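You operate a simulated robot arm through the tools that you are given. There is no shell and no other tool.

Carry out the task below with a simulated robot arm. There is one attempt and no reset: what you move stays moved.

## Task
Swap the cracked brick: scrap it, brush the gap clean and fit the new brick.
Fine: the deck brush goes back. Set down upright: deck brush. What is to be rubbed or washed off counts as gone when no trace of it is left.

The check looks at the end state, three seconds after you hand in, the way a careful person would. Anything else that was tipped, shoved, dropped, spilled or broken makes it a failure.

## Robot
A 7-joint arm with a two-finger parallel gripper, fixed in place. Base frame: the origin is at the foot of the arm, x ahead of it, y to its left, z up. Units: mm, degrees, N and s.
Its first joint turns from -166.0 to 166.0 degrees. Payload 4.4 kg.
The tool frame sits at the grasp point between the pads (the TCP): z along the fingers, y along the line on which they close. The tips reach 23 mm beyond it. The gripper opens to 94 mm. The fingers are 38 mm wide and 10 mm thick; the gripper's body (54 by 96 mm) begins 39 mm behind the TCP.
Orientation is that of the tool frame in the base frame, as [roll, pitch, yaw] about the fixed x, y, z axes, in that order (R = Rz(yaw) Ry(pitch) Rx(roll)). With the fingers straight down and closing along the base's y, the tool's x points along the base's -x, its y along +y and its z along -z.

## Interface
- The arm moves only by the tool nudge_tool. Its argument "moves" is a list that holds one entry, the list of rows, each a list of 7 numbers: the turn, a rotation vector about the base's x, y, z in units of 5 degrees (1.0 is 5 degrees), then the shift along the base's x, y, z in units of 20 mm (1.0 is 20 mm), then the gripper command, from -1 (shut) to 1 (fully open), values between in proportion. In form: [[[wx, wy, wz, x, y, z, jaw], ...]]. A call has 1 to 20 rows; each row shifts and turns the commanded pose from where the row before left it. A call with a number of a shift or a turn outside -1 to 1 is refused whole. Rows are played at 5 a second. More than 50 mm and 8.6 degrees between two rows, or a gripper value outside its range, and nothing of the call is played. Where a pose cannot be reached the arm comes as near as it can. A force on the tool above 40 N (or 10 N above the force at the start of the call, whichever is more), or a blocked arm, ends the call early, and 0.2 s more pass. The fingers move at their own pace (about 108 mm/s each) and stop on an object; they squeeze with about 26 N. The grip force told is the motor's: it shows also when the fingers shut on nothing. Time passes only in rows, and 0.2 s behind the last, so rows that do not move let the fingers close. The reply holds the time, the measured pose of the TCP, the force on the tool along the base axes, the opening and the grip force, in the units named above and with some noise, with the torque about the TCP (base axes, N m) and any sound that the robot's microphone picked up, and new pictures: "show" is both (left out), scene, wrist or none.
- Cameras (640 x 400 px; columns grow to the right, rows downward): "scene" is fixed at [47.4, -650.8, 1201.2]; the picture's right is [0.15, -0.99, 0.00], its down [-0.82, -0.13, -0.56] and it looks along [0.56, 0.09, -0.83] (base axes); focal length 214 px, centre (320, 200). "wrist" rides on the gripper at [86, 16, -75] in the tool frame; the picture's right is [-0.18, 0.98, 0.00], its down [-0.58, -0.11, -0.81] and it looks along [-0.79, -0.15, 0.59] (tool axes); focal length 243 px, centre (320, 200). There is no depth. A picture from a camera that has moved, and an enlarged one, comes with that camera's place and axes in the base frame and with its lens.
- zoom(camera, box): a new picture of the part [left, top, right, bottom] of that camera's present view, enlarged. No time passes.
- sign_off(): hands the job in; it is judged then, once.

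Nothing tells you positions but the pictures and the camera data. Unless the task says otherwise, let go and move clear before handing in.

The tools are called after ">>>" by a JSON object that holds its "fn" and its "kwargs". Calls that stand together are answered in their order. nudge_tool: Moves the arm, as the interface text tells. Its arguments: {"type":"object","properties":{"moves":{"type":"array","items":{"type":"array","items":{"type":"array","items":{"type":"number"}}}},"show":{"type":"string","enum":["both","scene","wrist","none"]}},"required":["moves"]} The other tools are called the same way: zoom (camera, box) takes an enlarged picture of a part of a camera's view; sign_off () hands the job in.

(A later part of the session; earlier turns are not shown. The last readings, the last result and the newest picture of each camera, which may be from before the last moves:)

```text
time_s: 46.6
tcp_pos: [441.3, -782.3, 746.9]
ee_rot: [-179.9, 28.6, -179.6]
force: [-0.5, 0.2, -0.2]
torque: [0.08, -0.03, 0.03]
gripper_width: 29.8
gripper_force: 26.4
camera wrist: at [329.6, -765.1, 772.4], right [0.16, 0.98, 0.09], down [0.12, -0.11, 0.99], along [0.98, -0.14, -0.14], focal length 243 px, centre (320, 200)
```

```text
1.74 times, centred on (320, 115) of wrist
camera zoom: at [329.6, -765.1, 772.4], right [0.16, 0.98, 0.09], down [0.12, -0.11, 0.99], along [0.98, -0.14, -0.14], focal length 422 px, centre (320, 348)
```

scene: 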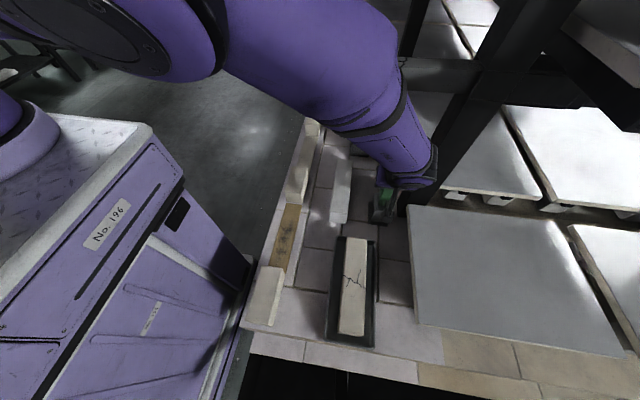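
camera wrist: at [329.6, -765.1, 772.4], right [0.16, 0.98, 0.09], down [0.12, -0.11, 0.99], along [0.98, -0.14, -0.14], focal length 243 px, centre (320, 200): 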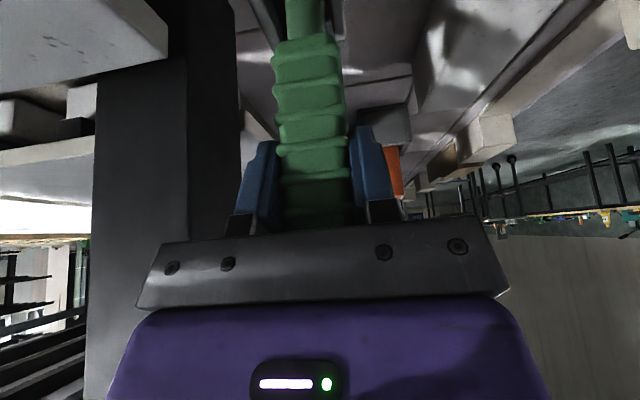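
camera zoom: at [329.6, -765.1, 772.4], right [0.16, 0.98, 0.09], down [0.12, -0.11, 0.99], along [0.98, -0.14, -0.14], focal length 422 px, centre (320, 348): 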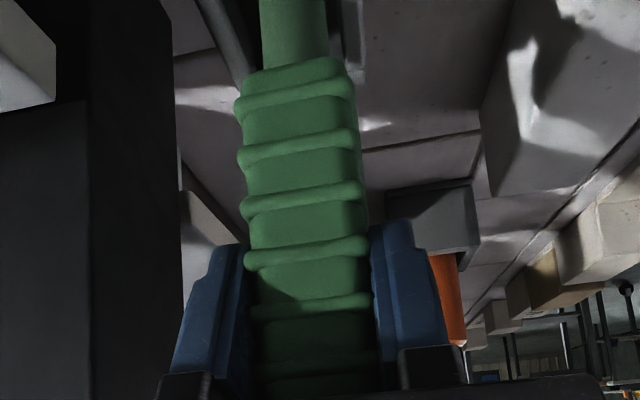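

The brush is gripped with almost no side force. The grasp pose to return to is (441, -782, 747) at this tilt. I'll lift straight out of the holder.

>>> {"fn": "nudge_tool", "kwargs": {"moves": [[[0, 0, 0, 0, 0, 0.2, -1], [0, 0, 0, 0, 0, 0.4, -1], [0, 0, 0, 0, 0, 0.6, -1], [0, 0, 0, 0, 0, 0.7, -1], [0, 0, 0, 0, 0, 0.7, -1], [0, 0, 0, 0, 0, 0.7, -1], [0, 0, 0, 0, 0, 0.7, -1], [0, 0, 0, 0, 0, 0.3, -1], [0, 0, 0, 0, 0, 0, -1]]]}}

>>> {"fn": "zoom", "kwargs": {"camera": "wrist", "box": [160, 0, 480, 230]}}

>>> {"fn": "zoom", "kwargs": {"camera": "scene", "box": [330, 120, 450, 230]}}

```text
time_s: 48.6
tcp_pos: [441.1, -783.1, 835.0]
ee_rot: [-179.9, 28.6, -179.7]
force: [-0.7, -1.2, -1.3]
torque: [-0.02, -0.01, 0.01]
gripper_width: 29.9
gripper_force: 25.8
camera wrist: at [330.2, -766.1, 859.3], right [0.16, 0.98, 0.09], down [0.12, -0.11, 0.99], along [0.98, -0.14, -0.14], focal length 243 px, centre (320, 200)
```

scene: 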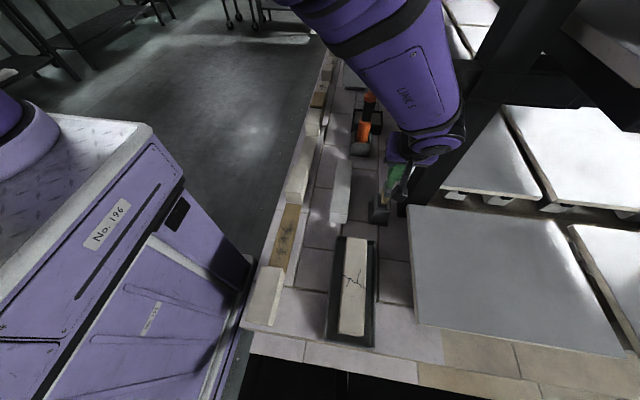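
wrist: 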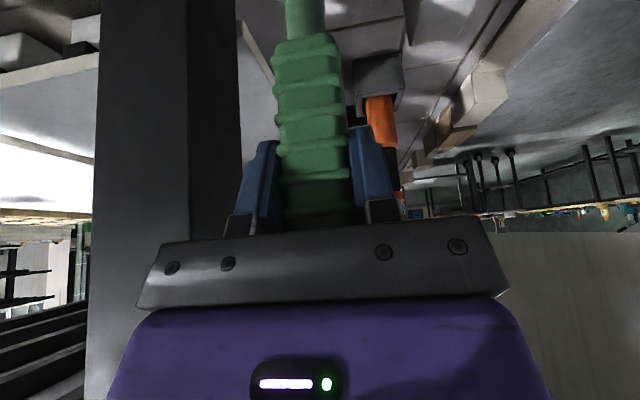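

```text
1.74 times, centred on (320, 115) of wrist
camera zoom: at [330.2, -766.1, 859.3], right [0.16, 0.98, 0.09], down [0.12, -0.11, 0.99], along [0.98, -0.14, -0.14], focal length 422 px, centre (320, 348)
```

zoom: 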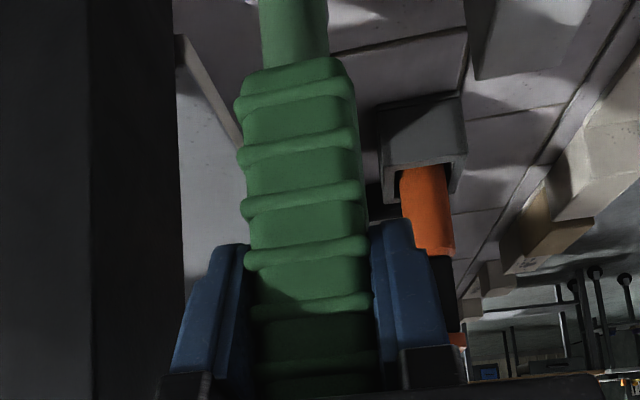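

```text
3.64 times, centred on (390, 175) of scene
camera zoom: at [47.4, -650.8, 1201.2], right [0.15, -0.99, 0.0], down [-0.82, -0.13, -0.56], along [0.56, 0.09, -0.83], focal length 780 px, centre (66, 291)
```

zoom: 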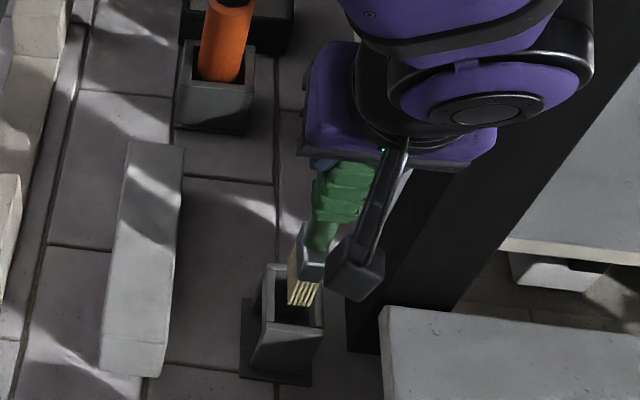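

The brush is out and the grip hasn't moved. I'll raise a bit more to clear the holder rim, then carry it over to the gap.

>>> {"fn": "nudge_tool", "kwargs": {"moves": [[[0, 0, 0, 0, 0, 0.6, -1], [0, 0, 0, 0, 0, 0.6, -1], [0, 0, 0, -0.1, 0.3, 0, -1], [0, 0, 0, -0.27, 0.7, 0, -1], [0, 0, 0, -0.27, 0.95, 0, -1], [0, 0, 0, -0.27, 0.95, 0, -1], [0, 0, 0, -0.27, 0.95, 0, -1], [0, 0, 0, -0.27, 0.95, 0, -1], [0, 0, 0, -0.27, 0.95, 0, -1], [0, 0, 0, -0.27, 0.95, 0, -1], [0, 0, 0, -0.27, 0.95, 0, -1], [0, 0, 0, -0.27, 0.95, 0, -1], [0, 0, 0, -0.27, 0.95, 0, -1], [0, 0, 0, -0.27, 0.95, 0, -1], [0, 0, 0, -0.27, 0.95, 0, -1], [0, 0, 0, -0.27, 0.95, 0, -1], [0, 0, 0, -0.27, 0.95, 0, -1], [0, 0, 0, -0.27, 0.95, 0, -1], [0, 0, 0, -0.1, 0.0, 0, -1], [0, 0, 0, 0, 0, 0, -1]]]}}

>>> {"fn": "zoom", "kwargs": {"camera": "scene", "box": [240, 130, 400, 260]}}

>>> {"fn": "zoom", "kwargs": {"camera": "scene", "box": [350, 160, 430, 230]}}

```text
time_s: 52.8
tcp_pos: [355.8, -497.2, 858.9]
ee_rot: [-179.9, 28.6, -179.7]
force: [-0.4, 1.1, -1.1]
torque: [0.0, 0.0, 0.04]
gripper_width: 29.9
gripper_force: 25.7
camera wrist: at [244.7, -479.2, 882.9], right [0.16, 0.98, 0.09], down [0.12, -0.11, 0.99], along [0.98, -0.14, -0.14], focal length 243 px, centre (320, 200)
```

scene: 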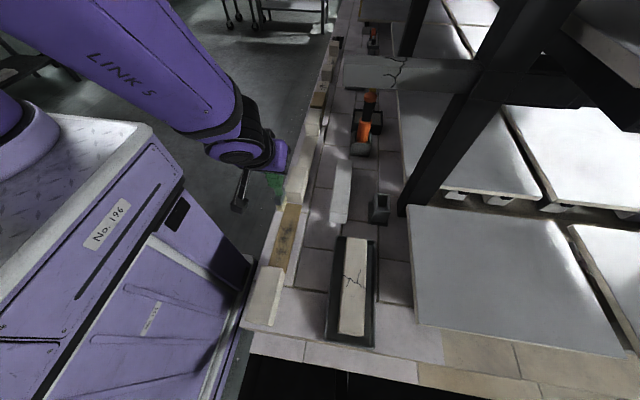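
wrist: 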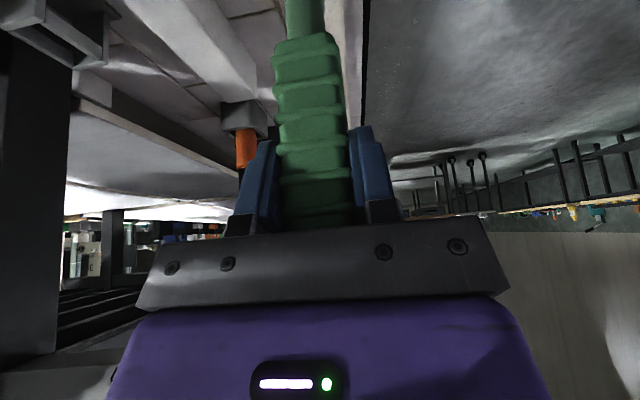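

```text
3.08 times, centred on (320, 195) of scene
camera zoom: at [47.4, -650.8, 1201.2], right [0.15, -0.99, 0.0], down [-0.82, -0.13, -0.56], along [0.56, 0.09, -0.83], focal length 660 px, centre (320, 215)
```

zoom: 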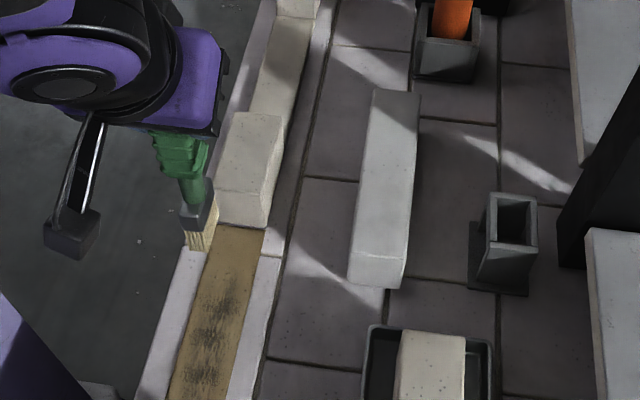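

```text
5.71 times, centred on (390, 195) of scene
camera zoom: at [47.4, -650.8, 1201.2], right [0.15, -0.99, 0.0], down [-0.82, -0.13, -0.56], along [0.56, 0.09, -0.83], focal length 1226 px, centre (-80, 229)
```

zoom: 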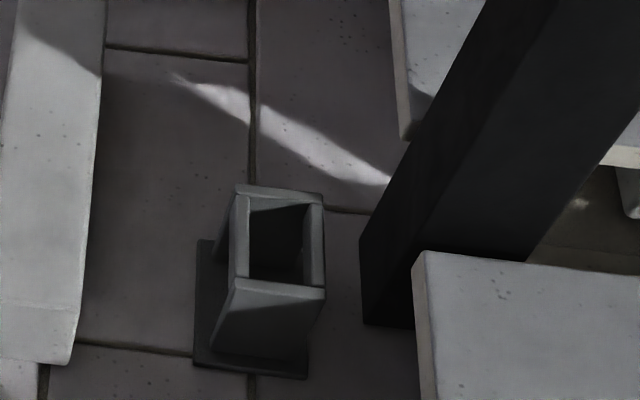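

The brush is above the gap. I'll zoom in on the bed for the exact soot extent before lowering.

>>> {"fn": "zoom", "kwargs": {"camera": "scene", "box": [250, 190, 330, 280]}}

>>> {"fn": "zoom", "kwargs": {"camera": "scene", "box": [255, 165, 305, 215]}}

```text
4.44 times, centred on (290, 235) of scene
camera zoom: at [47.4, -650.8, 1201.2], right [0.15, -0.99, 0.0], down [-0.82, -0.13, -0.56], along [0.56, 0.09, -0.83], focal length 953 px, centre (453, 44)
```

zoom: 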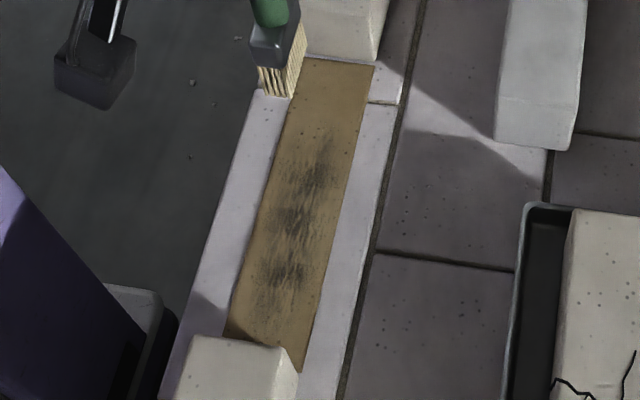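

```text
8.00 times, centred on (280, 190) of scene
camera zoom: at [47.4, -650.8, 1201.2], right [0.15, -0.99, 0.0], down [-0.82, -0.13, -0.56], along [0.56, 0.09, -0.83], focal length 1716 px, centre (640, 280)
```

zoom: 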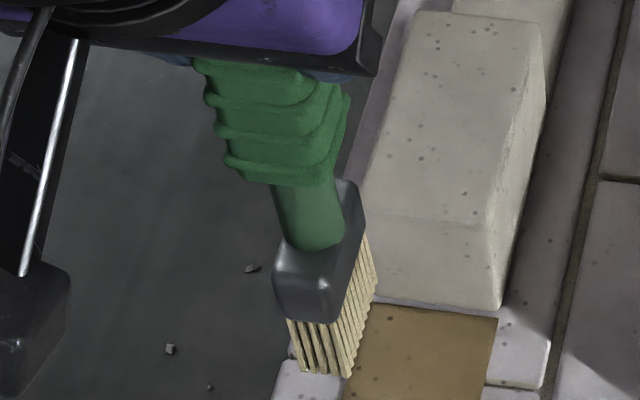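

The bed spans about x 200–431 and y -529..-474, with soot over x 229–367. The brush head is roughly 20 mm in y by 37 mm in x. I'll lower it over the clean far end and feel for contact.

>>> {"fn": "nudge_tool", "kwargs": {"moves": [[[0, 0, 0, 0.4, -0.05, -0.5, -1], [0, 0, 0, 0.4, -0.05, -0.7, -1], [0, 0, 0, 0, 0, -0.7, -1], [0, 0, 0, 0, 0, -0.7, -1], [0, 0, 0, 0, 0, -0.7, -1], [0, 0, 0, 0, 0, -0.7, -1], [0, 0, 0, 0, 0, -0.3, -1], [0, 0, 0, 0, 0, 0, -1]]]}}

>>> {"fn": "zoom", "kwargs": {"camera": "scene", "box": [250, 180, 330, 230]}}

```text
time_s: 54.6
tcp_pos: [371.1, -499.3, 770.7]
ee_rot: [-179.9, 28.7, -179.7]
force: [-0.4, 1.1, -1.2]
torque: [0.01, -0.02, 0.01]
gripper_width: 29.7
gripper_force: 25.5
camera wrist: at [260.2, -481.6, 795.3], right [0.16, 0.98, 0.09], down [0.12, -0.11, 0.99], along [0.98, -0.14, -0.14], focal length 243 px, centre (320, 200)
```

scene: 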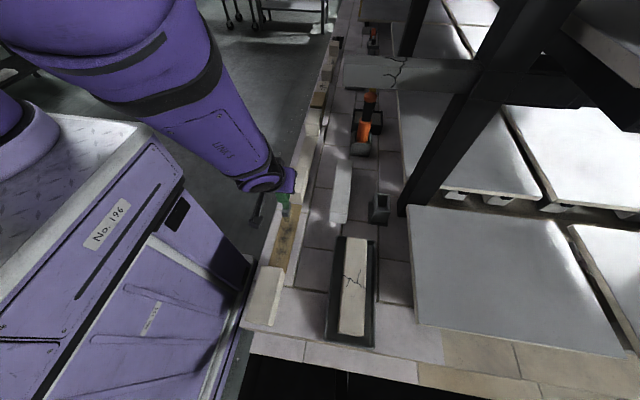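
wrist: 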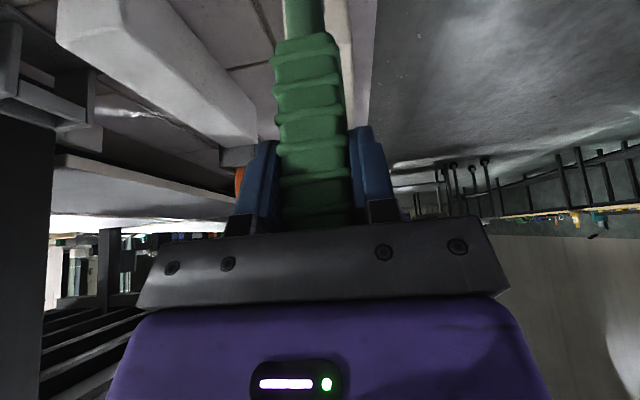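

```text
8.00 times, centred on (290, 205) of scene
camera zoom: at [47.4, -650.8, 1201.2], right [0.15, -0.99, 0.0], down [-0.82, -0.13, -0.56], along [0.56, 0.09, -0.83], focal length 1716 px, centre (560, 160)
```

zoom: 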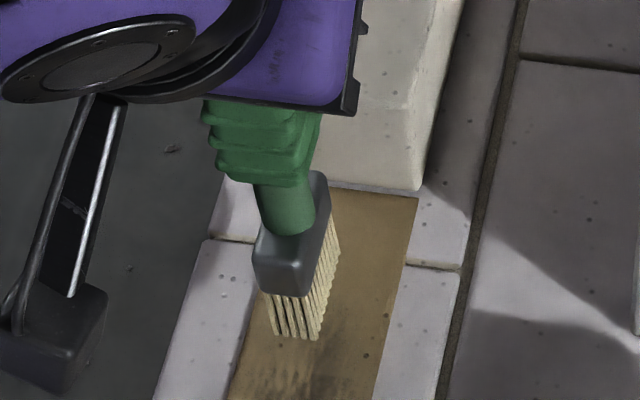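

The bristles are hovering over the bed. I'll lower in small steps while watching the force.

>>> {"fn": "nudge_tool", "kwargs": {"moves": [[[0, 0, 0, 0, 0, -0.25, -1], [0, 0, 0, 0, 0, -0.25, -1], [0, 0, 0, 0, 0, -0.25, -1], [0, 0, 0, 0, 0, 0, -1]]], "show": "none"}}

>>> {"fn": "nudge_tool", "kwargs": {"moves": [[[0, 0, 0, 0, 0, -0.15, -1], [0, 0, 0, 0, 0, -0.15, -1], [0, 0, 0, 0, 0, 0, -1]]], "show": "none"}}

>>> {"fn": "nudge_tool", "kwargs": {"moves": [[[0, 0, 0, 0, 0, -0.15, -1], [0, 0, 0, 0, 0, -0.1, -1], [0, 0, 0, 0, 0, 0, -1]]], "show": "scene"}}

>>> {"fn": "zoom", "kwargs": {"camera": "scene", "box": [250, 180, 330, 230]}}

```text
time_s: 55.6
tcp_pos: [371.6, -499.1, 757.4]
ee_rot: [-179.9, 28.5, -179.6]
force: [0.3, 0.7, -1.6]
torque: [0.0, -0.01, -0.03]
gripper_width: 29.8
gripper_force: 26.2
```

```text
time_s: 56.4
tcp_pos: [371.9, -498.2, 752.0]
ee_rot: [-180.0, 28.7, -179.7]
force: [-0.3, 0.9, -1.4]
torque: [-0.01, 0.0, 0.01]
gripper_width: 29.7
gripper_force: 26.3
```

```text
time_s: 57.2
tcp_pos: [371.8, -498.6, 746.5]
ee_rot: [-179.9, 28.6, -179.8]
force: [-0.2, 0.1, -1.4]
torque: [0.02, 0.01, -0.02]
gripper_width: 29.8
gripper_force: 25.5
```

scene: 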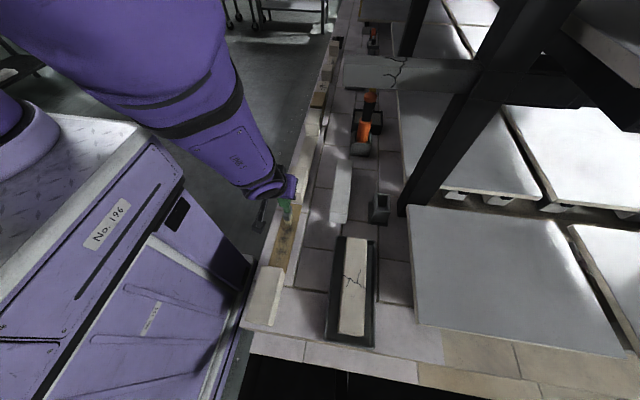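

```text
8.00 times, centred on (290, 205) of scene
camera zoom: at [47.4, -650.8, 1201.2], right [0.15, -0.99, 0.0], down [-0.82, -0.13, -0.56], along [0.56, 0.09, -0.83], focal length 1716 px, centre (560, 160)
```

zoom: 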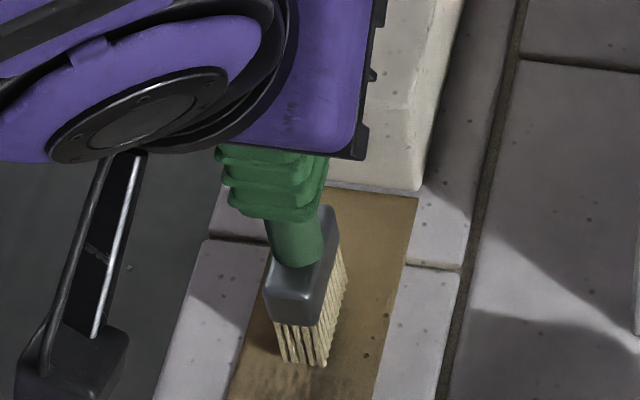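

There's no contact yet, so I'll continue down in small steps.

>>> {"fn": "nudge_tool", "kwargs": {"moves": [[[0, 0, 0, 0, 0, -0.1, -1], [0, 0, 0, 0, 0, -0.1, -1], [0, 0, 0, 0, 0, 0, -1]]], "show": "none"}}

>>> {"fn": "nudge_tool", "kwargs": {"moves": [[[0, 0, 0, 0, 0, -0.1, -1], [0, 0, 0, 0, 0, -0.1, -1], [0, 0, 0, 0, 0, 0, -1]]], "show": "none"}}

>>> {"fn": "nudge_tool", "kwargs": {"moves": [[[0, 0, 0, 0, 0, -0.1, -1], [0, 0, 0, 0, 0, -0.1, -1], [0, 0, 0, 0, 0, 0, -1]]], "show": "none"}}

```text
time_s: 58.0
tcp_pos: [370.5, -498.7, 742.9]
ee_rot: [-180.0, 28.6, -179.7]
force: [0.2, 1.7, 2.4]
torque: [0.14, 0.02, 0.03]
gripper_width: 29.8
gripper_force: 26.0
```

```text
time_s: 58.5
tcp_pos: [373.1, -499.0, 743.1]
ee_rot: [-179.8, 28.7, -179.6]
force: [-4.2, 3.7, 18.5]
torque: [0.6, 0.37, 0.07]
gripper_width: 30.0
gripper_force: 26.4
stopped in row 2: the force on the tool passed its limit at 44 N (the readings are from after the stop); the commanded pose is now the measured one
```

```text
time_s: 58.9
tcp_pos: [372.0, -499.0, 741.7]
ee_rot: [-179.7, 28.7, -179.4]
force: [-6.3, 4.0, 19.6]
torque: [0.66, 0.4, 0.08]
gripper_width: 29.7
gripper_force: 25.8
stopped in row 1: the force on the tool passed its limit at 44 N (the readings are from after the stop); the commanded pose is now the measured one
```

Contact is at z≈743. I'll back off about 1 mm for a moderate pressing force before stroking.

>>> {"fn": "nudge_tool", "kwargs": {"moves": [[[0, 0, 0, 0, 0, 0.06, -1], [0, 0, 0, 0, 0, 0, -1]]], "show": "scene"}}

>>> {"fn": "zoom", "kwargs": {"camera": "scene", "box": [250, 180, 330, 230]}}

```text
time_s: 59.5
tcp_pos: [372.2, -498.7, 743.2]
ee_rot: [-179.9, 28.7, -179.6]
force: [-2.9, 3.6, 5.1]
torque: [0.67, 0.44, 0.06]
gripper_width: 29.7
gripper_force: 25.9
```

scene: 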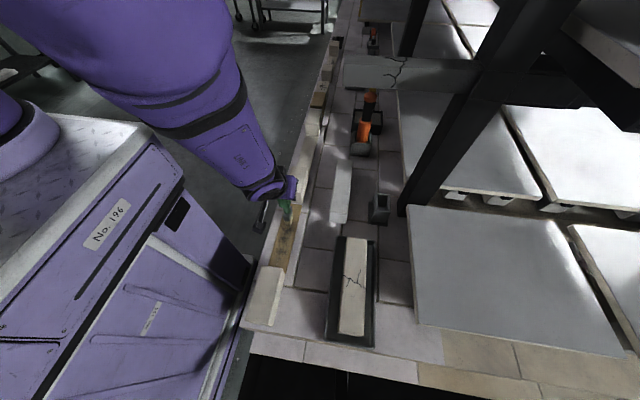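

```text
8.00 times, centred on (290, 205) of scene
camera zoom: at [47.4, -650.8, 1201.2], right [0.15, -0.99, 0.0], down [-0.82, -0.13, -0.56], along [0.56, 0.09, -0.83], focal length 1716 px, centre (560, 160)
```

zoom: 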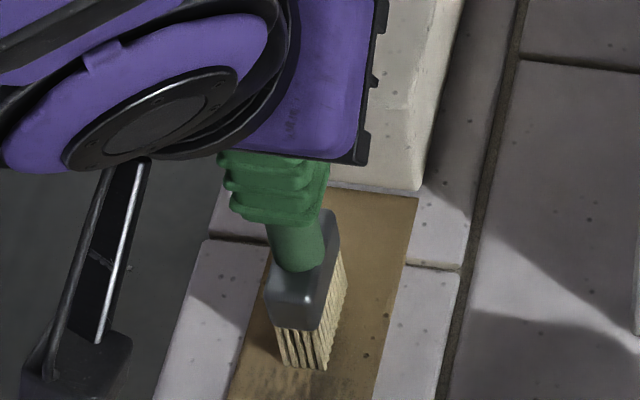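

The pressing force is about 5 N and the brush head is centred at roughly y=-500. Starting the first stroke along -x.

>>> {"fn": "nudge_tool", "kwargs": {"moves": [[[0, 0, 0, -0.5, 0, -0.02, -1], [0, 0, 0, -0.7, 0, 0, -1], [0, 0, 0, -0.7, 0, 0, -1], [0, 0, 0, -0.7, 0, 0, -1], [0, 0, 0, -0.7, 0, 0, -1], [0, 0, 0, -0.7, 0, 0, -1], [0, 0, 0, -0.7, 0, 0, -1], [0, 0, 0, -0.7, 0, 0, -1], [0, 0, 0, -0.7, 0, 0, -1], [0, 0, 0, -0.7, 0, 0, -1], [0, 0, 0, 0, 0, 0, -1]]], "show": "scene"}}

>>> {"fn": "zoom", "kwargs": {"camera": "scene", "box": [240, 190, 340, 280]}}

```text
time_s: 61.9
tcp_pos: [236.2, -500.6, 743.5]
ee_rot: [-179.7, 28.8, -179.6]
force: [0.3, -0.7, -1.6]
torque: [-0.03, 0.0, -0.02]
gripper_width: 29.9
gripper_force: 25.7
```

scene: 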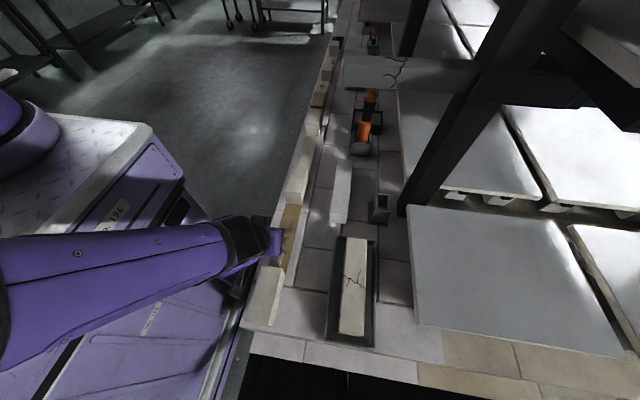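

```text
4.44 times, centred on (290, 235) of scene
camera zoom: at [47.4, -650.8, 1201.2], right [0.15, -0.99, 0.0], down [-0.82, -0.13, -0.56], along [0.56, 0.09, -0.83], focal length 953 px, centre (453, 44)
```

zoom: 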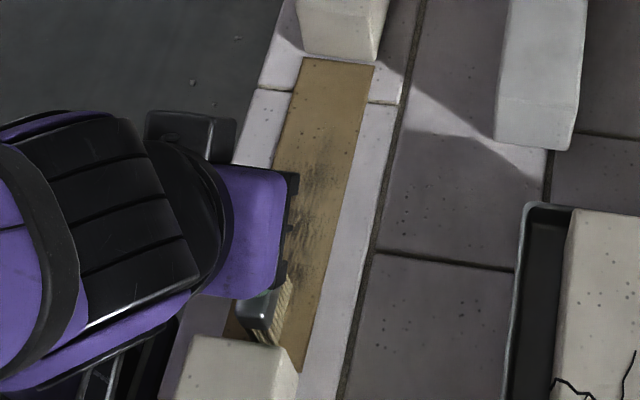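

The soot lightened partly, but the brush lost contact towards the near end. I'll re-establish contact and continue with strokes.

>>> {"fn": "nudge_tool", "kwargs": {"moves": [[[0, 0, 0, 0, 0, -0.06, -1], [0, 0, 0, 0, 0, 0, -1]]], "show": "none"}}

>>> {"fn": "nudge_tool", "kwargs": {"moves": [[[0, 0, 0, 0, 0, -0.05, -1], [0, 0, 0, 0, 0, 0, -1]]], "show": "none"}}

```text
time_s: 62.5
tcp_pos: [236.9, -499.7, 742.1]
ee_rot: [-179.7, 28.7, -179.6]
force: [-1.9, -0.4, 18.3]
torque: [0.17, 0.17, -0.03]
gripper_width: 29.7
gripper_force: 26.1
```

```text
time_s: 62.9
tcp_pos: [237.7, -498.5, 742.2]
ee_rot: [-179.7, 28.8, -179.6]
force: [-3.2, 2.2, 16.5]
torque: [0.45, 0.29, -0.03]
gripper_width: 29.5
gripper_force: 25.8
stopped in row 2: the force on the tool passed its limit at 44 N (the readings are from after the stop); the commanded pose is now the measured one
```

I'm pressing at about 16 N now. Stroking back along +x.

>>> {"fn": "nudge_tool", "kwargs": {"moves": [[[0, 0, 0, 0.4, 0, 0, -1], [0, 0, 0, 0.7, 0, 0, -1], [0, 0, 0, 0.7, 0, 0, -1], [0, 0, 0, 0.7, 0, 0, -1], [0, 0, 0, 0.7, 0, 0, -1], [0, 0, 0, 0.7, 0, 0, -1], [0, 0, 0, 0.7, 0, 0, -1], [0, 0, 0, 0.7, 0, 0, -1], [0, 0, 0, 0.7, 0, 0, -1], [0, 0, 0, 0.7, 0, 0, -1], [0, 0, 0, 0.3, 0, 0, -1], [0, 0, 0, 0, 0, 0, -1]]], "show": "scene"}}

>>> {"fn": "zoom", "kwargs": {"camera": "scene", "box": [240, 190, 340, 280]}}

```text
time_s: 65.5
tcp_pos: [376.8, -500.2, 742.1]
ee_rot: [-179.6, 28.8, -179.3]
force: [-0.3, 0.3, -1.2]
torque: [0.01, -0.03, 0.01]
gripper_width: 29.7
gripper_force: 25.5
```

scene: 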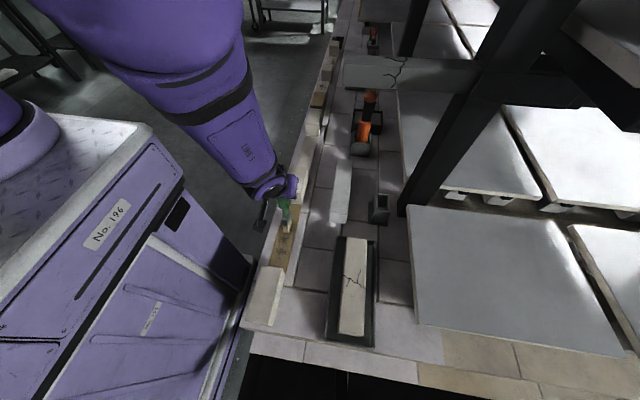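

```text
4.44 times, centred on (290, 235) of scene
camera zoom: at [47.4, -650.8, 1201.2], right [0.15, -0.99, 0.0], down [-0.82, -0.13, -0.56], along [0.56, 0.09, -0.83], focal length 953 px, centre (453, 44)
```

zoom: 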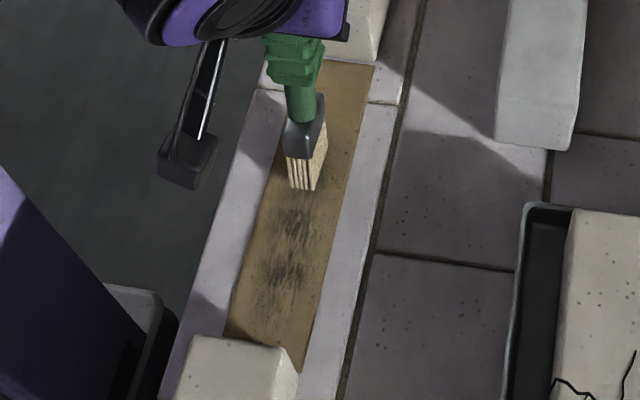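

The soot is only slightly reduced because the pressing contact was lost. I'll re-press here and stroke in shorter segments.

>>> {"fn": "nudge_tool", "kwargs": {"moves": [[[0, 0, 0, 0, 0, -0.05, -1], [0, 0, 0, 0, 0, 0, -1]]], "show": "none"}}

>>> {"fn": "nudge_tool", "kwargs": {"moves": [[[0, 0, 0, -0.2, 0, -0.04, -1], [0, 0, 0, -0.2, 0, 0, -1]]], "show": "wrist"}}

```text
time_s: 66.1
tcp_pos: [377.0, -499.8, 740.9]
ee_rot: [-179.6, 28.8, -179.5]
force: [-0.2, 0.3, -1.6]
torque: [-0.03, -0.04, 0.01]
gripper_width: 29.6
gripper_force: 25.5
```

```text
time_s: 66.7
tcp_pos: [371.4, -500.5, 740.6]
ee_rot: [-179.6, 28.9, -179.5]
force: [5.8, 0.7, 7.2]
torque: [0.03, -0.86, -0.06]
gripper_width: 29.8
gripper_force: 25.5
camera wrist: at [259.3, -482.6, 764.4], right [0.16, 0.98, 0.08], down [0.12, -0.1, 0.99], along [0.98, -0.14, -0.13], focal length 243 px, centre (320, 200)
```

wrist: 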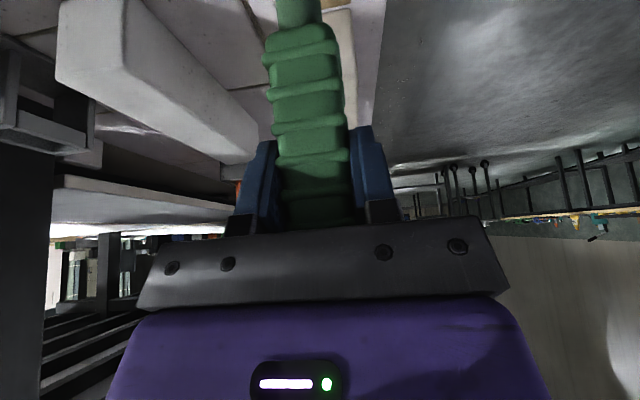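

The brush pivoted slightly in the grip, because strokes along x put torque on the finger axis. I'll check the state of the bed and the brush.

>>> {"fn": "zoom", "kwargs": {"camera": "scene", "box": [250, 195, 320, 275]}}

>>> {"fn": "zoom", "kwargs": {"camera": "scene", "box": [260, 180, 320, 220]}}

>>> {"fn": "zoom", "kwargs": {"camera": "wrist", "box": [200, 0, 440, 230]}}

```text
5.00 times, centred on (285, 235) of scene
camera zoom: at [47.4, -650.8, 1201.2], right [0.15, -0.99, 0.0], down [-0.82, -0.13, -0.56], along [0.56, 0.09, -0.83], focal length 1072 px, centre (495, 25)
```

zoom: 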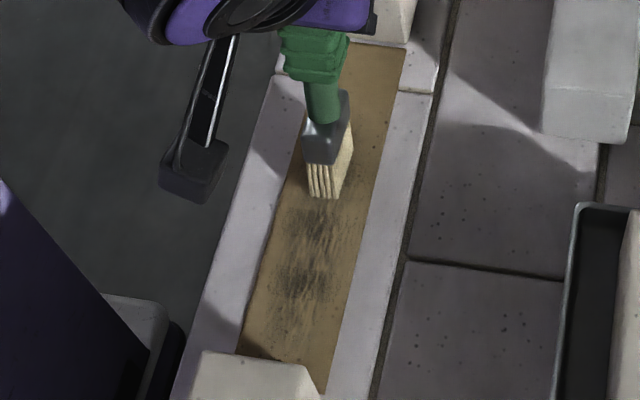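

```text
10.00 times, centred on (290, 200) of scene
camera zoom: at [47.4, -650.8, 1201.2], right [0.15, -0.99, 0.0], down [-0.82, -0.13, -0.56], along [0.56, 0.09, -0.83], focal length 2145 px, centre (620, 200)
```

zoom: 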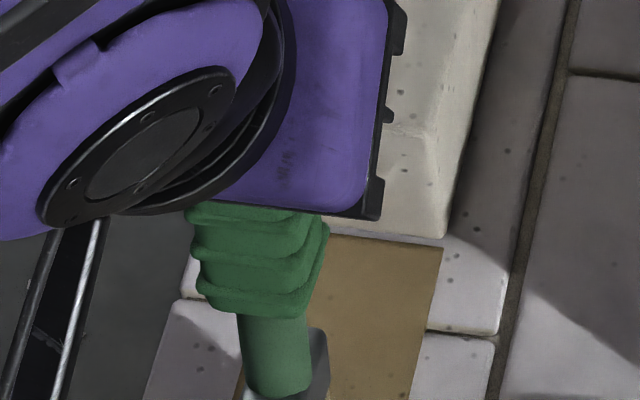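

```text
1.74 times, centred on (320, 115) of wrist
camera zoom: at [259.3, -482.6, 764.4], right [0.16, 0.98, 0.08], down [0.12, -0.1, 0.99], along [0.98, -0.14, -0.13], focal length 422 px, centre (320, 348)
```

zoom: 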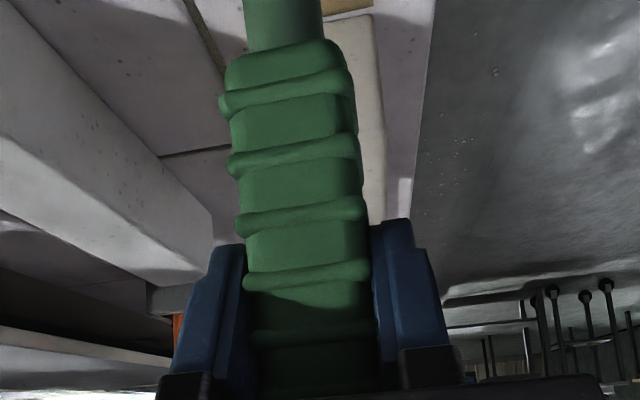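

The brush has pivoted about 8° with its bottom towards -x, and it slid up a few mm in the grip. Stroking in -x should straighten it again, so I'll use lighter, shorter strokes and check the force often.

>>> {"fn": "nudge_tool", "kwargs": {"moves": [[[0, 0, 0, -0.5, 0, 0, -1], [0, 0, 0, -0.5, 0, 0, -1], [0, 0, 0, -0.5, 0, 0, -1], [0, 0, 0, -0.5, 0, 0, -1]]], "show": "none"}}

>>> {"fn": "nudge_tool", "kwargs": {"moves": [[[0, 0, 0, -0.5, 0, 0, -1], [0, 0, 0, -0.5, 0, 0, -1], [0, 0, 0, -0.5, 0, 0, -1]]]}}

>>> {"fn": "zoom", "kwargs": {"camera": "scene", "box": [250, 195, 320, 275]}}

```text
time_s: 67.7
tcp_pos: [329.5, -499.5, 740.4]
ee_rot: [-179.6, 28.8, -179.5]
force: [2.0, -0.9, 5.6]
torque: [0.14, -0.29, -0.04]
gripper_width: 29.7
gripper_force: 26.1
```

```text
time_s: 68.5
tcp_pos: [298.4, -498.3, 741.7]
ee_rot: [-179.6, 28.7, -179.5]
force: [2.1, 0.0, 5.1]
torque: [0.05, -0.27, -0.01]
gripper_width: 29.6
gripper_force: 25.9
camera wrist: at [187.3, -481.7, 764.6], right [0.16, 0.98, 0.08], down [0.12, -0.1, 0.99], along [0.98, -0.14, -0.14], focal length 243 px, centre (320, 200)
```

scene: 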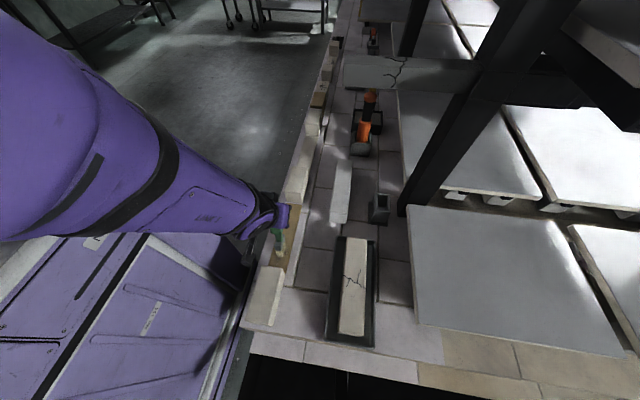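
wrist: 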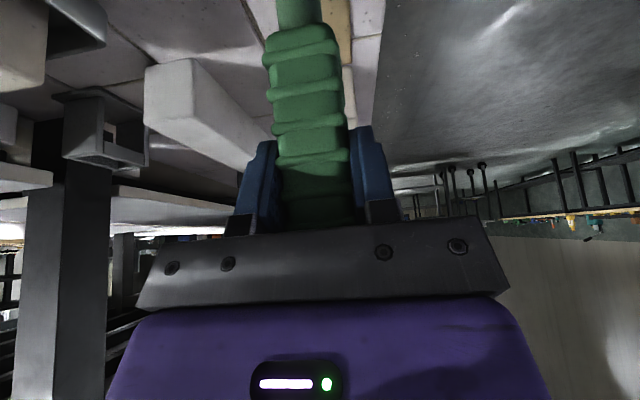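

```text
5.00 times, centred on (285, 235) of scene
camera zoom: at [47.4, -650.8, 1201.2], right [0.15, -0.99, 0.0], down [-0.82, -0.13, -0.56], along [0.56, 0.09, -0.83], focal length 1072 px, centre (495, 25)
```

zoom: 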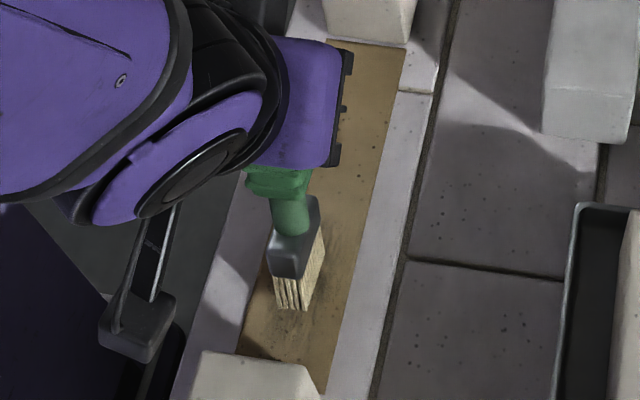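

Steady 5 N contact cleans very well: the far and middle patches are nearly gone. I'll continue towards the near end, stopping short of the neighbouring brick.

>>> {"fn": "nudge_tool", "kwargs": {"moves": [[[0, 0, 0, -0.5, 0, 0, -1], [0, 0, 0, -0.5, 0, 0, -1], [0, 0, 0, -0.4, 0, 0, -1], [0, 0, 0, -0.2, 0, 0, -1]]], "show": "scene"}}

>>> {"fn": "zoom", "kwargs": {"camera": "scene", "box": [250, 195, 320, 275]}}

```text
time_s: 69.5
tcp_pos: [267.1, -500.0, 739.8]
ee_rot: [-179.7, 28.6, -179.6]
force: [3.2, 2.8, 3.9]
torque: [0.34, -0.59, 0.0]
gripper_width: 29.8
gripper_force: 26.2
```

scene: 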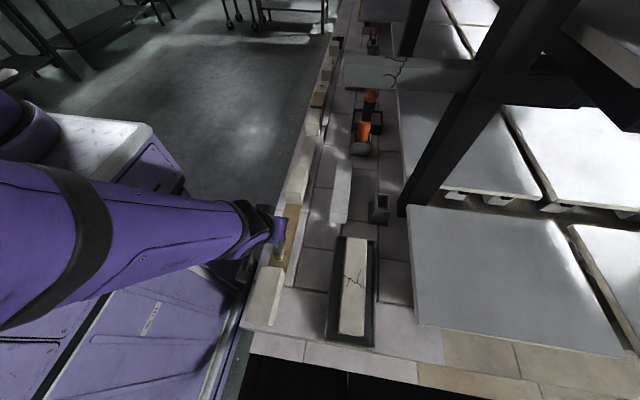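

```text
5.00 times, centred on (285, 235) of scene
camera zoom: at [47.4, -650.8, 1201.2], right [0.15, -0.99, 0.0], down [-0.82, -0.13, -0.56], along [0.56, 0.09, -0.83], focal length 1072 px, centre (495, 25)
```

zoom: 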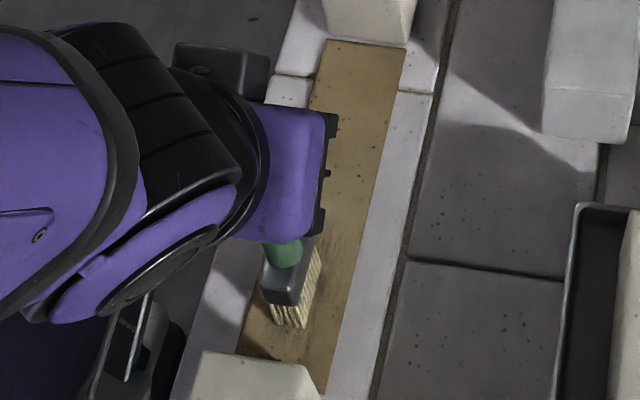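

The soot is mostly gone along this track. I'll stroke a little further to -x, then shift in y and sweep back.

>>> {"fn": "nudge_tool", "kwargs": {"moves": [[[0, 0, 0, -0.4, 0, -0.01, -1], [0, 0, 0, -0.4, 0, -0.01, -1], [0, 0, 0, 0, 0, 0, -1]]], "show": "none"}}

>>> {"fn": "nudge_tool", "kwargs": {"moves": [[[0, 0, 0, 0, -0.25, 0, -1], [0, 0, 0, 0.1, -0.25, 0, -1], [0, 0, 0, 0, 0, 0, -1]]], "show": "scene"}}

>>> {"fn": "zoom", "kwargs": {"camera": "scene", "box": [250, 195, 320, 275]}}

```text
time_s: 70.3
tcp_pos: [249.9, -499.7, 738.3]
ee_rot: [-179.5, 28.9, -179.5]
force: [0.3, 0.2, -0.9]
torque: [-0.01, -0.02, 0.0]
gripper_width: 29.7
gripper_force: 26.2
```

```text
time_s: 71.1
tcp_pos: [252.4, -509.2, 740.7]
ee_rot: [-179.7, 28.8, -179.5]
force: [-2.8, 2.6, 5.2]
torque: [0.56, 0.43, 0.07]
gripper_width: 29.8
gripper_force: 26.1
```

scene: 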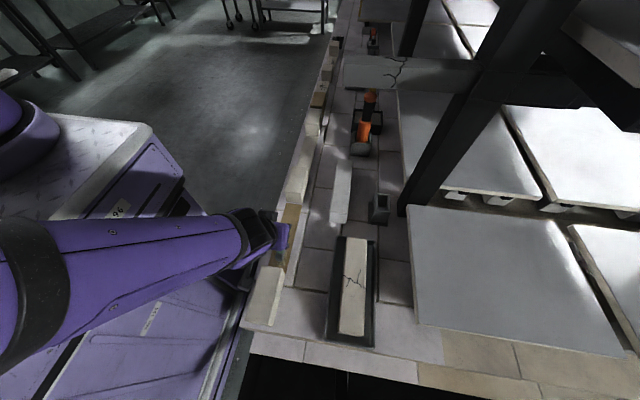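

```text
5.00 times, centred on (285, 235) of scene
camera zoom: at [47.4, -650.8, 1201.2], right [0.15, -0.99, 0.0], down [-0.82, -0.13, -0.56], along [0.56, 0.09, -0.83], focal length 1072 px, centre (495, 25)
```

zoom: 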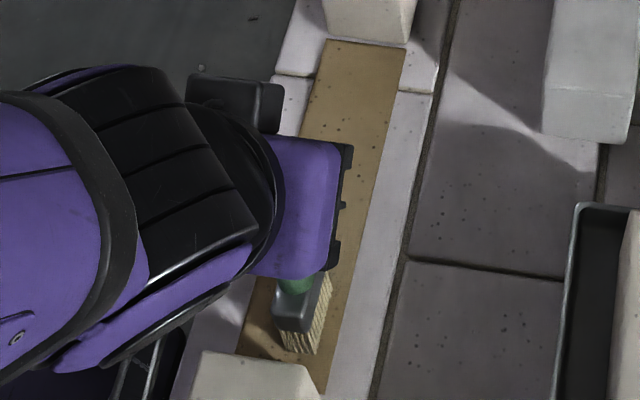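

The bed is nearly clean. I'll sweep +x along the right side at y≈-511.

>>> {"fn": "nudge_tool", "kwargs": {"moves": [[[0, 0, 0, 0.4, 0, 0, -1], [0, 0, 0, 0.6, 0, 0, -1], [0, 0, 0, 0.6, 0, 0, -1], [0, 0, 0, 0.6, 0, 0, -1], [0, 0, 0, 0.6, 0, 0, -1]]], "show": "none"}}

>>> {"fn": "nudge_tool", "kwargs": {"moves": [[[0, 0, 0, 0.6, 0, 0, -1], [0, 0, 0, 0.6, 0, 0, -1], [0, 0, 0, 0.6, 0, 0, -1], [0, 0, 0, 0.6, 0, 0, -1], [0, 0, 0, 0.6, 0, 0, -1], [0, 0, 0, 0.3, 0, 0, -1]]]}}

>>> {"fn": "zoom", "kwargs": {"camera": "scene", "box": [250, 195, 320, 275]}}

```text
time_s: 72.3
tcp_pos: [310.3, -509.7, 739.9]
ee_rot: [-179.7, 28.8, -179.6]
force: [-0.4, -0.5, -1.4]
torque: [-0.04, -0.03, 0.04]
gripper_width: 29.8
gripper_force: 26.3
```

```text
time_s: 73.7
tcp_pos: [376.3, -509.7, 739.7]
ee_rot: [-179.5, 28.8, -179.5]
force: [-1.0, 0.5, -1.0]
torque: [-0.02, 0.0, -0.02]
gripper_width: 29.9
gripper_force: 26.4
camera wrist: at [264.8, -492.9, 763.5], right [0.16, 0.98, 0.08], down [0.12, -0.1, 0.99], along [0.98, -0.14, -0.14], focal length 243 px, centre (320, 200)
```

scene: 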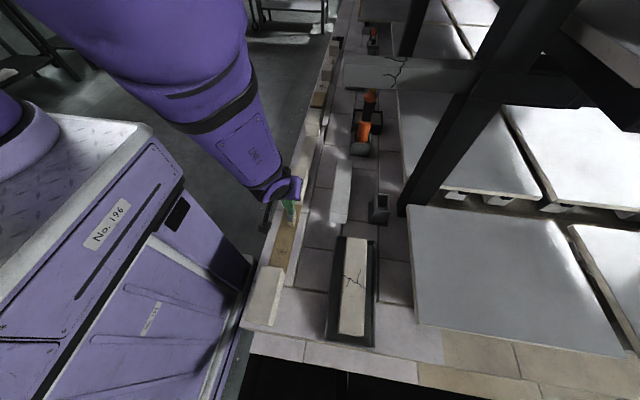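
wrist: 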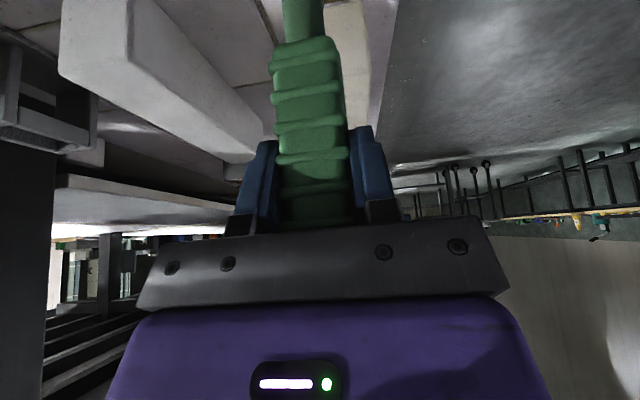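

```text
5.00 times, centred on (285, 235) of scene
camera zoom: at [47.4, -650.8, 1201.2], right [0.15, -0.99, 0.0], down [-0.82, -0.13, -0.56], along [0.56, 0.09, -0.83], focal length 1072 px, centre (495, 25)
```

zoom: 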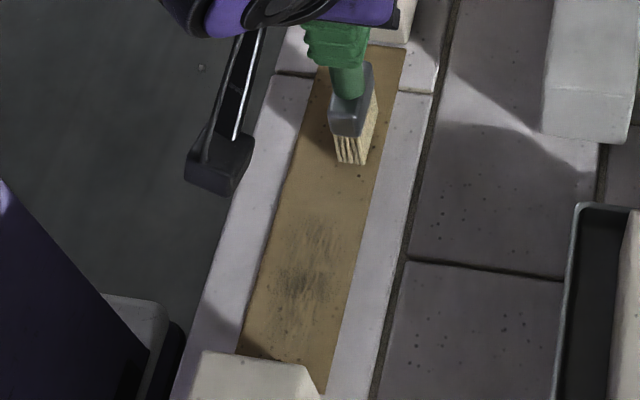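

Some soot remains in the middle and near part, and contact was lost again because the brush had straightened. I'll find contact again here with finer steps.

>>> {"fn": "nudge_tool", "kwargs": {"moves": [[[0, 0, 0, 0, 0, -0.05, -1], [0, 0, 0, 0, 0, 0, -1]]], "show": "none"}}

>>> {"fn": "nudge_tool", "kwargs": {"moves": [[[0, 0, 0, 0, 0, -0.04, -1], [0, 0, 0, 0, 0, 0, -1]]], "show": "none"}}

>>> {"fn": "nudge_tool", "kwargs": {"moves": [[[0, 0, 0, -0.3, 0.2, -0.03, -1], [0, 0, 0, 0, 0, 0, -1]]], "show": "none"}}

```text
time_s: 74.3
tcp_pos: [375.9, -509.9, 740.7]
ee_rot: [-179.5, 28.8, -179.5]
force: [-0.8, -0.6, 8.6]
torque: [0.04, 0.01, 0.03]
gripper_width: 29.9
gripper_force: 25.8
```

```text
time_s: 74.9
tcp_pos: [376.1, -509.7, 739.1]
ee_rot: [-179.4, 28.9, -179.5]
force: [-1.4, -1.3, 26.0]
torque: [0.02, -0.11, -0.01]
gripper_width: 29.8
gripper_force: 26.5
```

```text
time_s: 75.5
tcp_pos: [368.8, -506.4, 737.5]
ee_rot: [-179.4, 28.8, -179.5]
force: [3.5, -9.6, 25.9]
torque: [-1.41, -0.98, -0.21]
gripper_width: 30.1
gripper_force: 25.4
```

That's too much force at 26 N. I'll ease off slightly, then stroke along -x.

>>> {"fn": "nudge_tool", "kwargs": {"moves": [[[0, 0, 0, 0, 0, 0.05, -1], [0, 0, 0, 0, 0, 0, -1]]], "show": "none"}}

>>> {"fn": "nudge_tool", "kwargs": {"moves": [[[0, 0, 0, -0.5, 0.05, 0, -1], [0, 0, 0, -0.5, 0.05, 0, -1], [0, 0, 0, -0.5, 0.05, 0, -1]]], "show": "none"}}

>>> {"fn": "nudge_tool", "kwargs": {"moves": [[[0, 0, 0, -0.5, 0, 0, -1], [0, 0, 0, -0.5, 0, 0, -1], [0, 0, 0, -0.5, 0, 0, -1]]], "show": "scene"}}

>>> {"fn": "zoom", "kwargs": {"camera": "scene", "box": [250, 195, 320, 275]}}

```text
time_s: 76.1
tcp_pos: [370.3, -505.5, 738.3]
ee_rot: [-179.5, 28.8, -179.6]
force: [2.6, -10.2, 12.2]
torque: [-1.45, -0.58, -0.18]
gripper_width: 30.4
gripper_force: 26.5
```

```text
time_s: 76.9
tcp_pos: [339.1, -502.8, 738.7]
ee_rot: [-179.8, 28.8, -179.6]
force: [0.0, -0.5, -1.2]
torque: [0.02, 0.0, 0.0]
gripper_width: 29.6
gripper_force: 26.3
```

```text
time_s: 77.7
tcp_pos: [310.4, -503.6, 739.4]
ee_rot: [-179.6, 28.8, -179.5]
force: [-0.3, 0.2, -1.1]
torque: [0.02, 0.02, -0.04]
gripper_width: 30.0
gripper_force: 25.9
```

scene: 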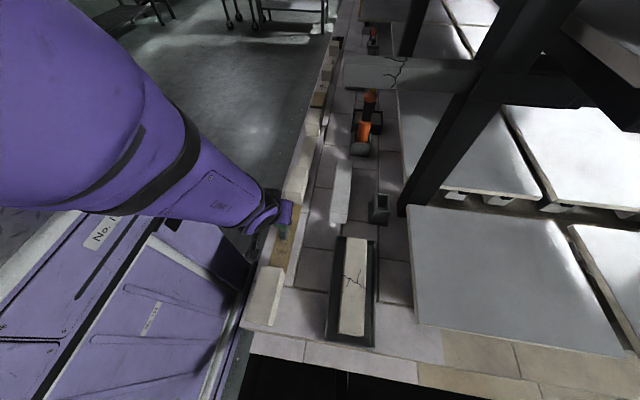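

```text
5.00 times, centred on (285, 235) of scene
camera zoom: at [47.4, -650.8, 1201.2], right [0.15, -0.99, 0.0], down [-0.82, -0.13, -0.56], along [0.56, 0.09, -0.83], focal length 1072 px, centre (495, 25)
```

zoom: 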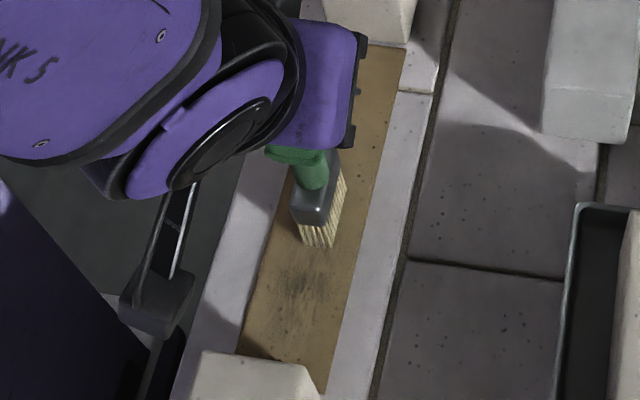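

The middle patch is nearly gone and the near patch remains. I'll scrub there with short y-strokes, where the grip resists better.

>>> {"fn": "nudge_tool", "kwargs": {"moves": [[[0, 0, 0, -0.6, 0, 0, -1], [0, 0, 0, -0.6, 0, 0, -1], [0, 0, 0, -0.4, 0.1, 0, -1], [0, 0, 0, 0, 0, -0.03, -1], [0, 0, 0, 0, 0, 0, -1]]], "show": "none"}}

>>> {"fn": "nudge_tool", "kwargs": {"moves": [[[0, 0, 0, 0, 0, -0.03, -1], [0, 0, 0, 0, 0, 0, -1]]], "show": "none"}}

```text
time_s: 78.9
tcp_pos: [277.2, -501.3, 737.9]
ee_rot: [-179.6, 28.8, -179.5]
force: [0.2, -0.5, -1.6]
torque: [0.0, 0.01, -0.02]
gripper_width: 30.2
gripper_force: 26.1
```

```text
time_s: 79.5
tcp_pos: [276.8, -500.4, 737.5]
ee_rot: [-179.5, 28.8, -179.5]
force: [-2.3, -0.1, 17.9]
torque: [0.35, 0.42, 0.01]
gripper_width: 29.8
gripper_force: 26.6
```

>>> {"fn": "nudge_tool", "kwargs": {"moves": [[[0, 0, 0, 0, -0.35, 0, -1], [0, 0, 0, 0, -0.35, 0, -1], [0, 0, 0, 0, 0.35, 0, -1], [0, 0, 0, 0, 0.35, 0, -1], [0, 0, 0, 0, 0.35, 0, -1], [0, 0, 0, 0, 0.35, 0, -1], [0, 0, 0, 0, -0.35, 0, -1], [0, 0, 0, 0, -0.35, 0, -1]]], "show": "both"}}

>>> {"fn": "zoom", "kwargs": {"camera": "scene", "box": [250, 195, 320, 275]}}

```text
time_s: 81.3
tcp_pos: [277.3, -500.1, 738.6]
ee_rot: [-179.6, 28.8, -179.5]
force: [0.0, -0.8, -1.5]
torque: [0.01, 0.02, 0.0]
gripper_width: 29.9
gripper_force: 26.2
camera wrist: at [166.3, -482.8, 761.6], right [0.16, 0.98, 0.08], down [0.12, -0.1, 0.99], along [0.98, -0.14, -0.14], focal length 243 px, centre (320, 200)
```

scene: 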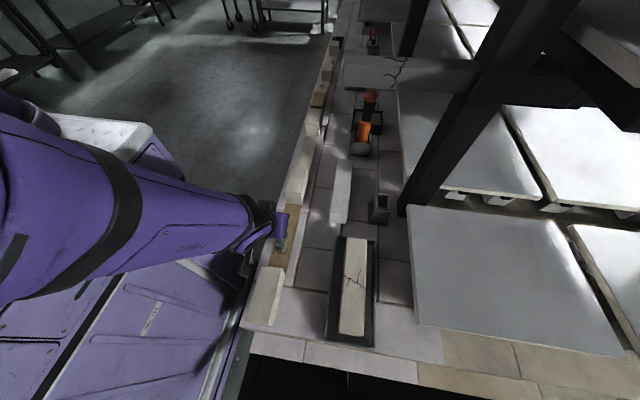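
wrist: 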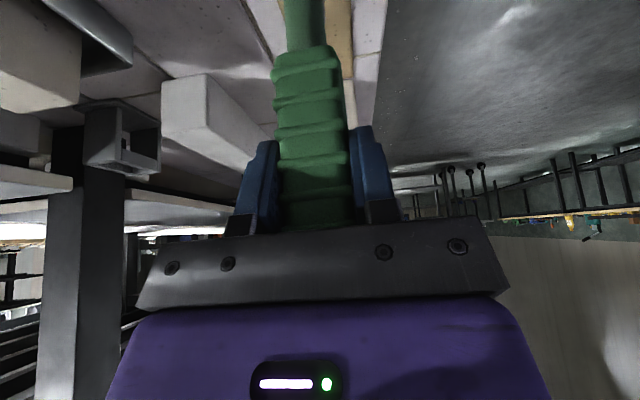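

```text
5.00 times, centred on (285, 235) of scene
camera zoom: at [47.4, -650.8, 1201.2], right [0.15, -0.99, 0.0], down [-0.82, -0.13, -0.56], along [0.56, 0.09, -0.83], focal length 1072 px, centre (495, 25)
```

zoom: 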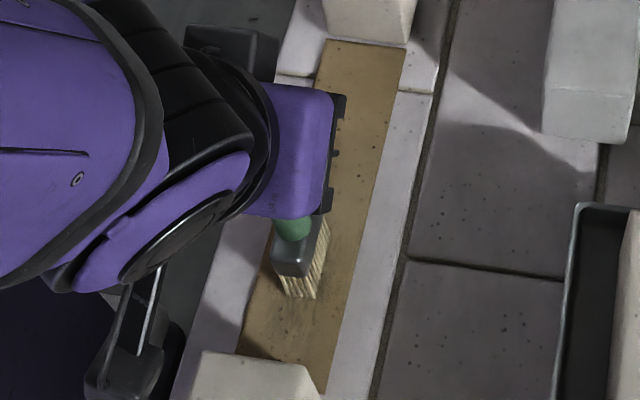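

The middle area is clean and some soot remains near the front of the bristles. I'll press lightly and repeat at x a little lower.

>>> {"fn": "nudge_tool", "kwargs": {"moves": [[[0, 0, 0, -0.4, 0, 0, -1], [0, 0, 0, 0, 0, -0.02, -1], [0, 0, 0, 0, 0, 0, -1]]], "show": "none"}}

>>> {"fn": "nudge_tool", "kwargs": {"moves": [[[0, 0, 0, 0, 0, -0.02, -1], [0, 0, 0, 0, 0, 0, -1]]], "show": "none"}}

>>> {"fn": "nudge_tool", "kwargs": {"moves": [[[0, 0, 0, 0, 0, -0.02, -1], [0, 0, 0, 0, 0, 0, -1]]], "show": "none"}}

```text
time_s: 82.1
tcp_pos: [269.3, -501.2, 736.5]
ee_rot: [-179.6, 28.8, -179.5]
force: [-0.2, -0.1, -1.1]
torque: [-0.01, 0.02, 0.0]
gripper_width: 30.1
gripper_force: 25.1
```

```text
time_s: 82.7
tcp_pos: [269.7, -500.9, 735.6]
ee_rot: [-179.5, 28.9, -179.5]
force: [0.7, 0.2, -1.8]
torque: [-0.02, 0.02, -0.02]
gripper_width: 30.0
gripper_force: 25.8
```

```text
time_s: 83.3
tcp_pos: [269.6, -500.4, 736.3]
ee_rot: [-179.6, 28.8, -179.6]
force: [-0.4, -0.6, -1.5]
torque: [0.02, 0.04, 0.03]
gripper_width: 29.6
gripper_force: 25.9
```

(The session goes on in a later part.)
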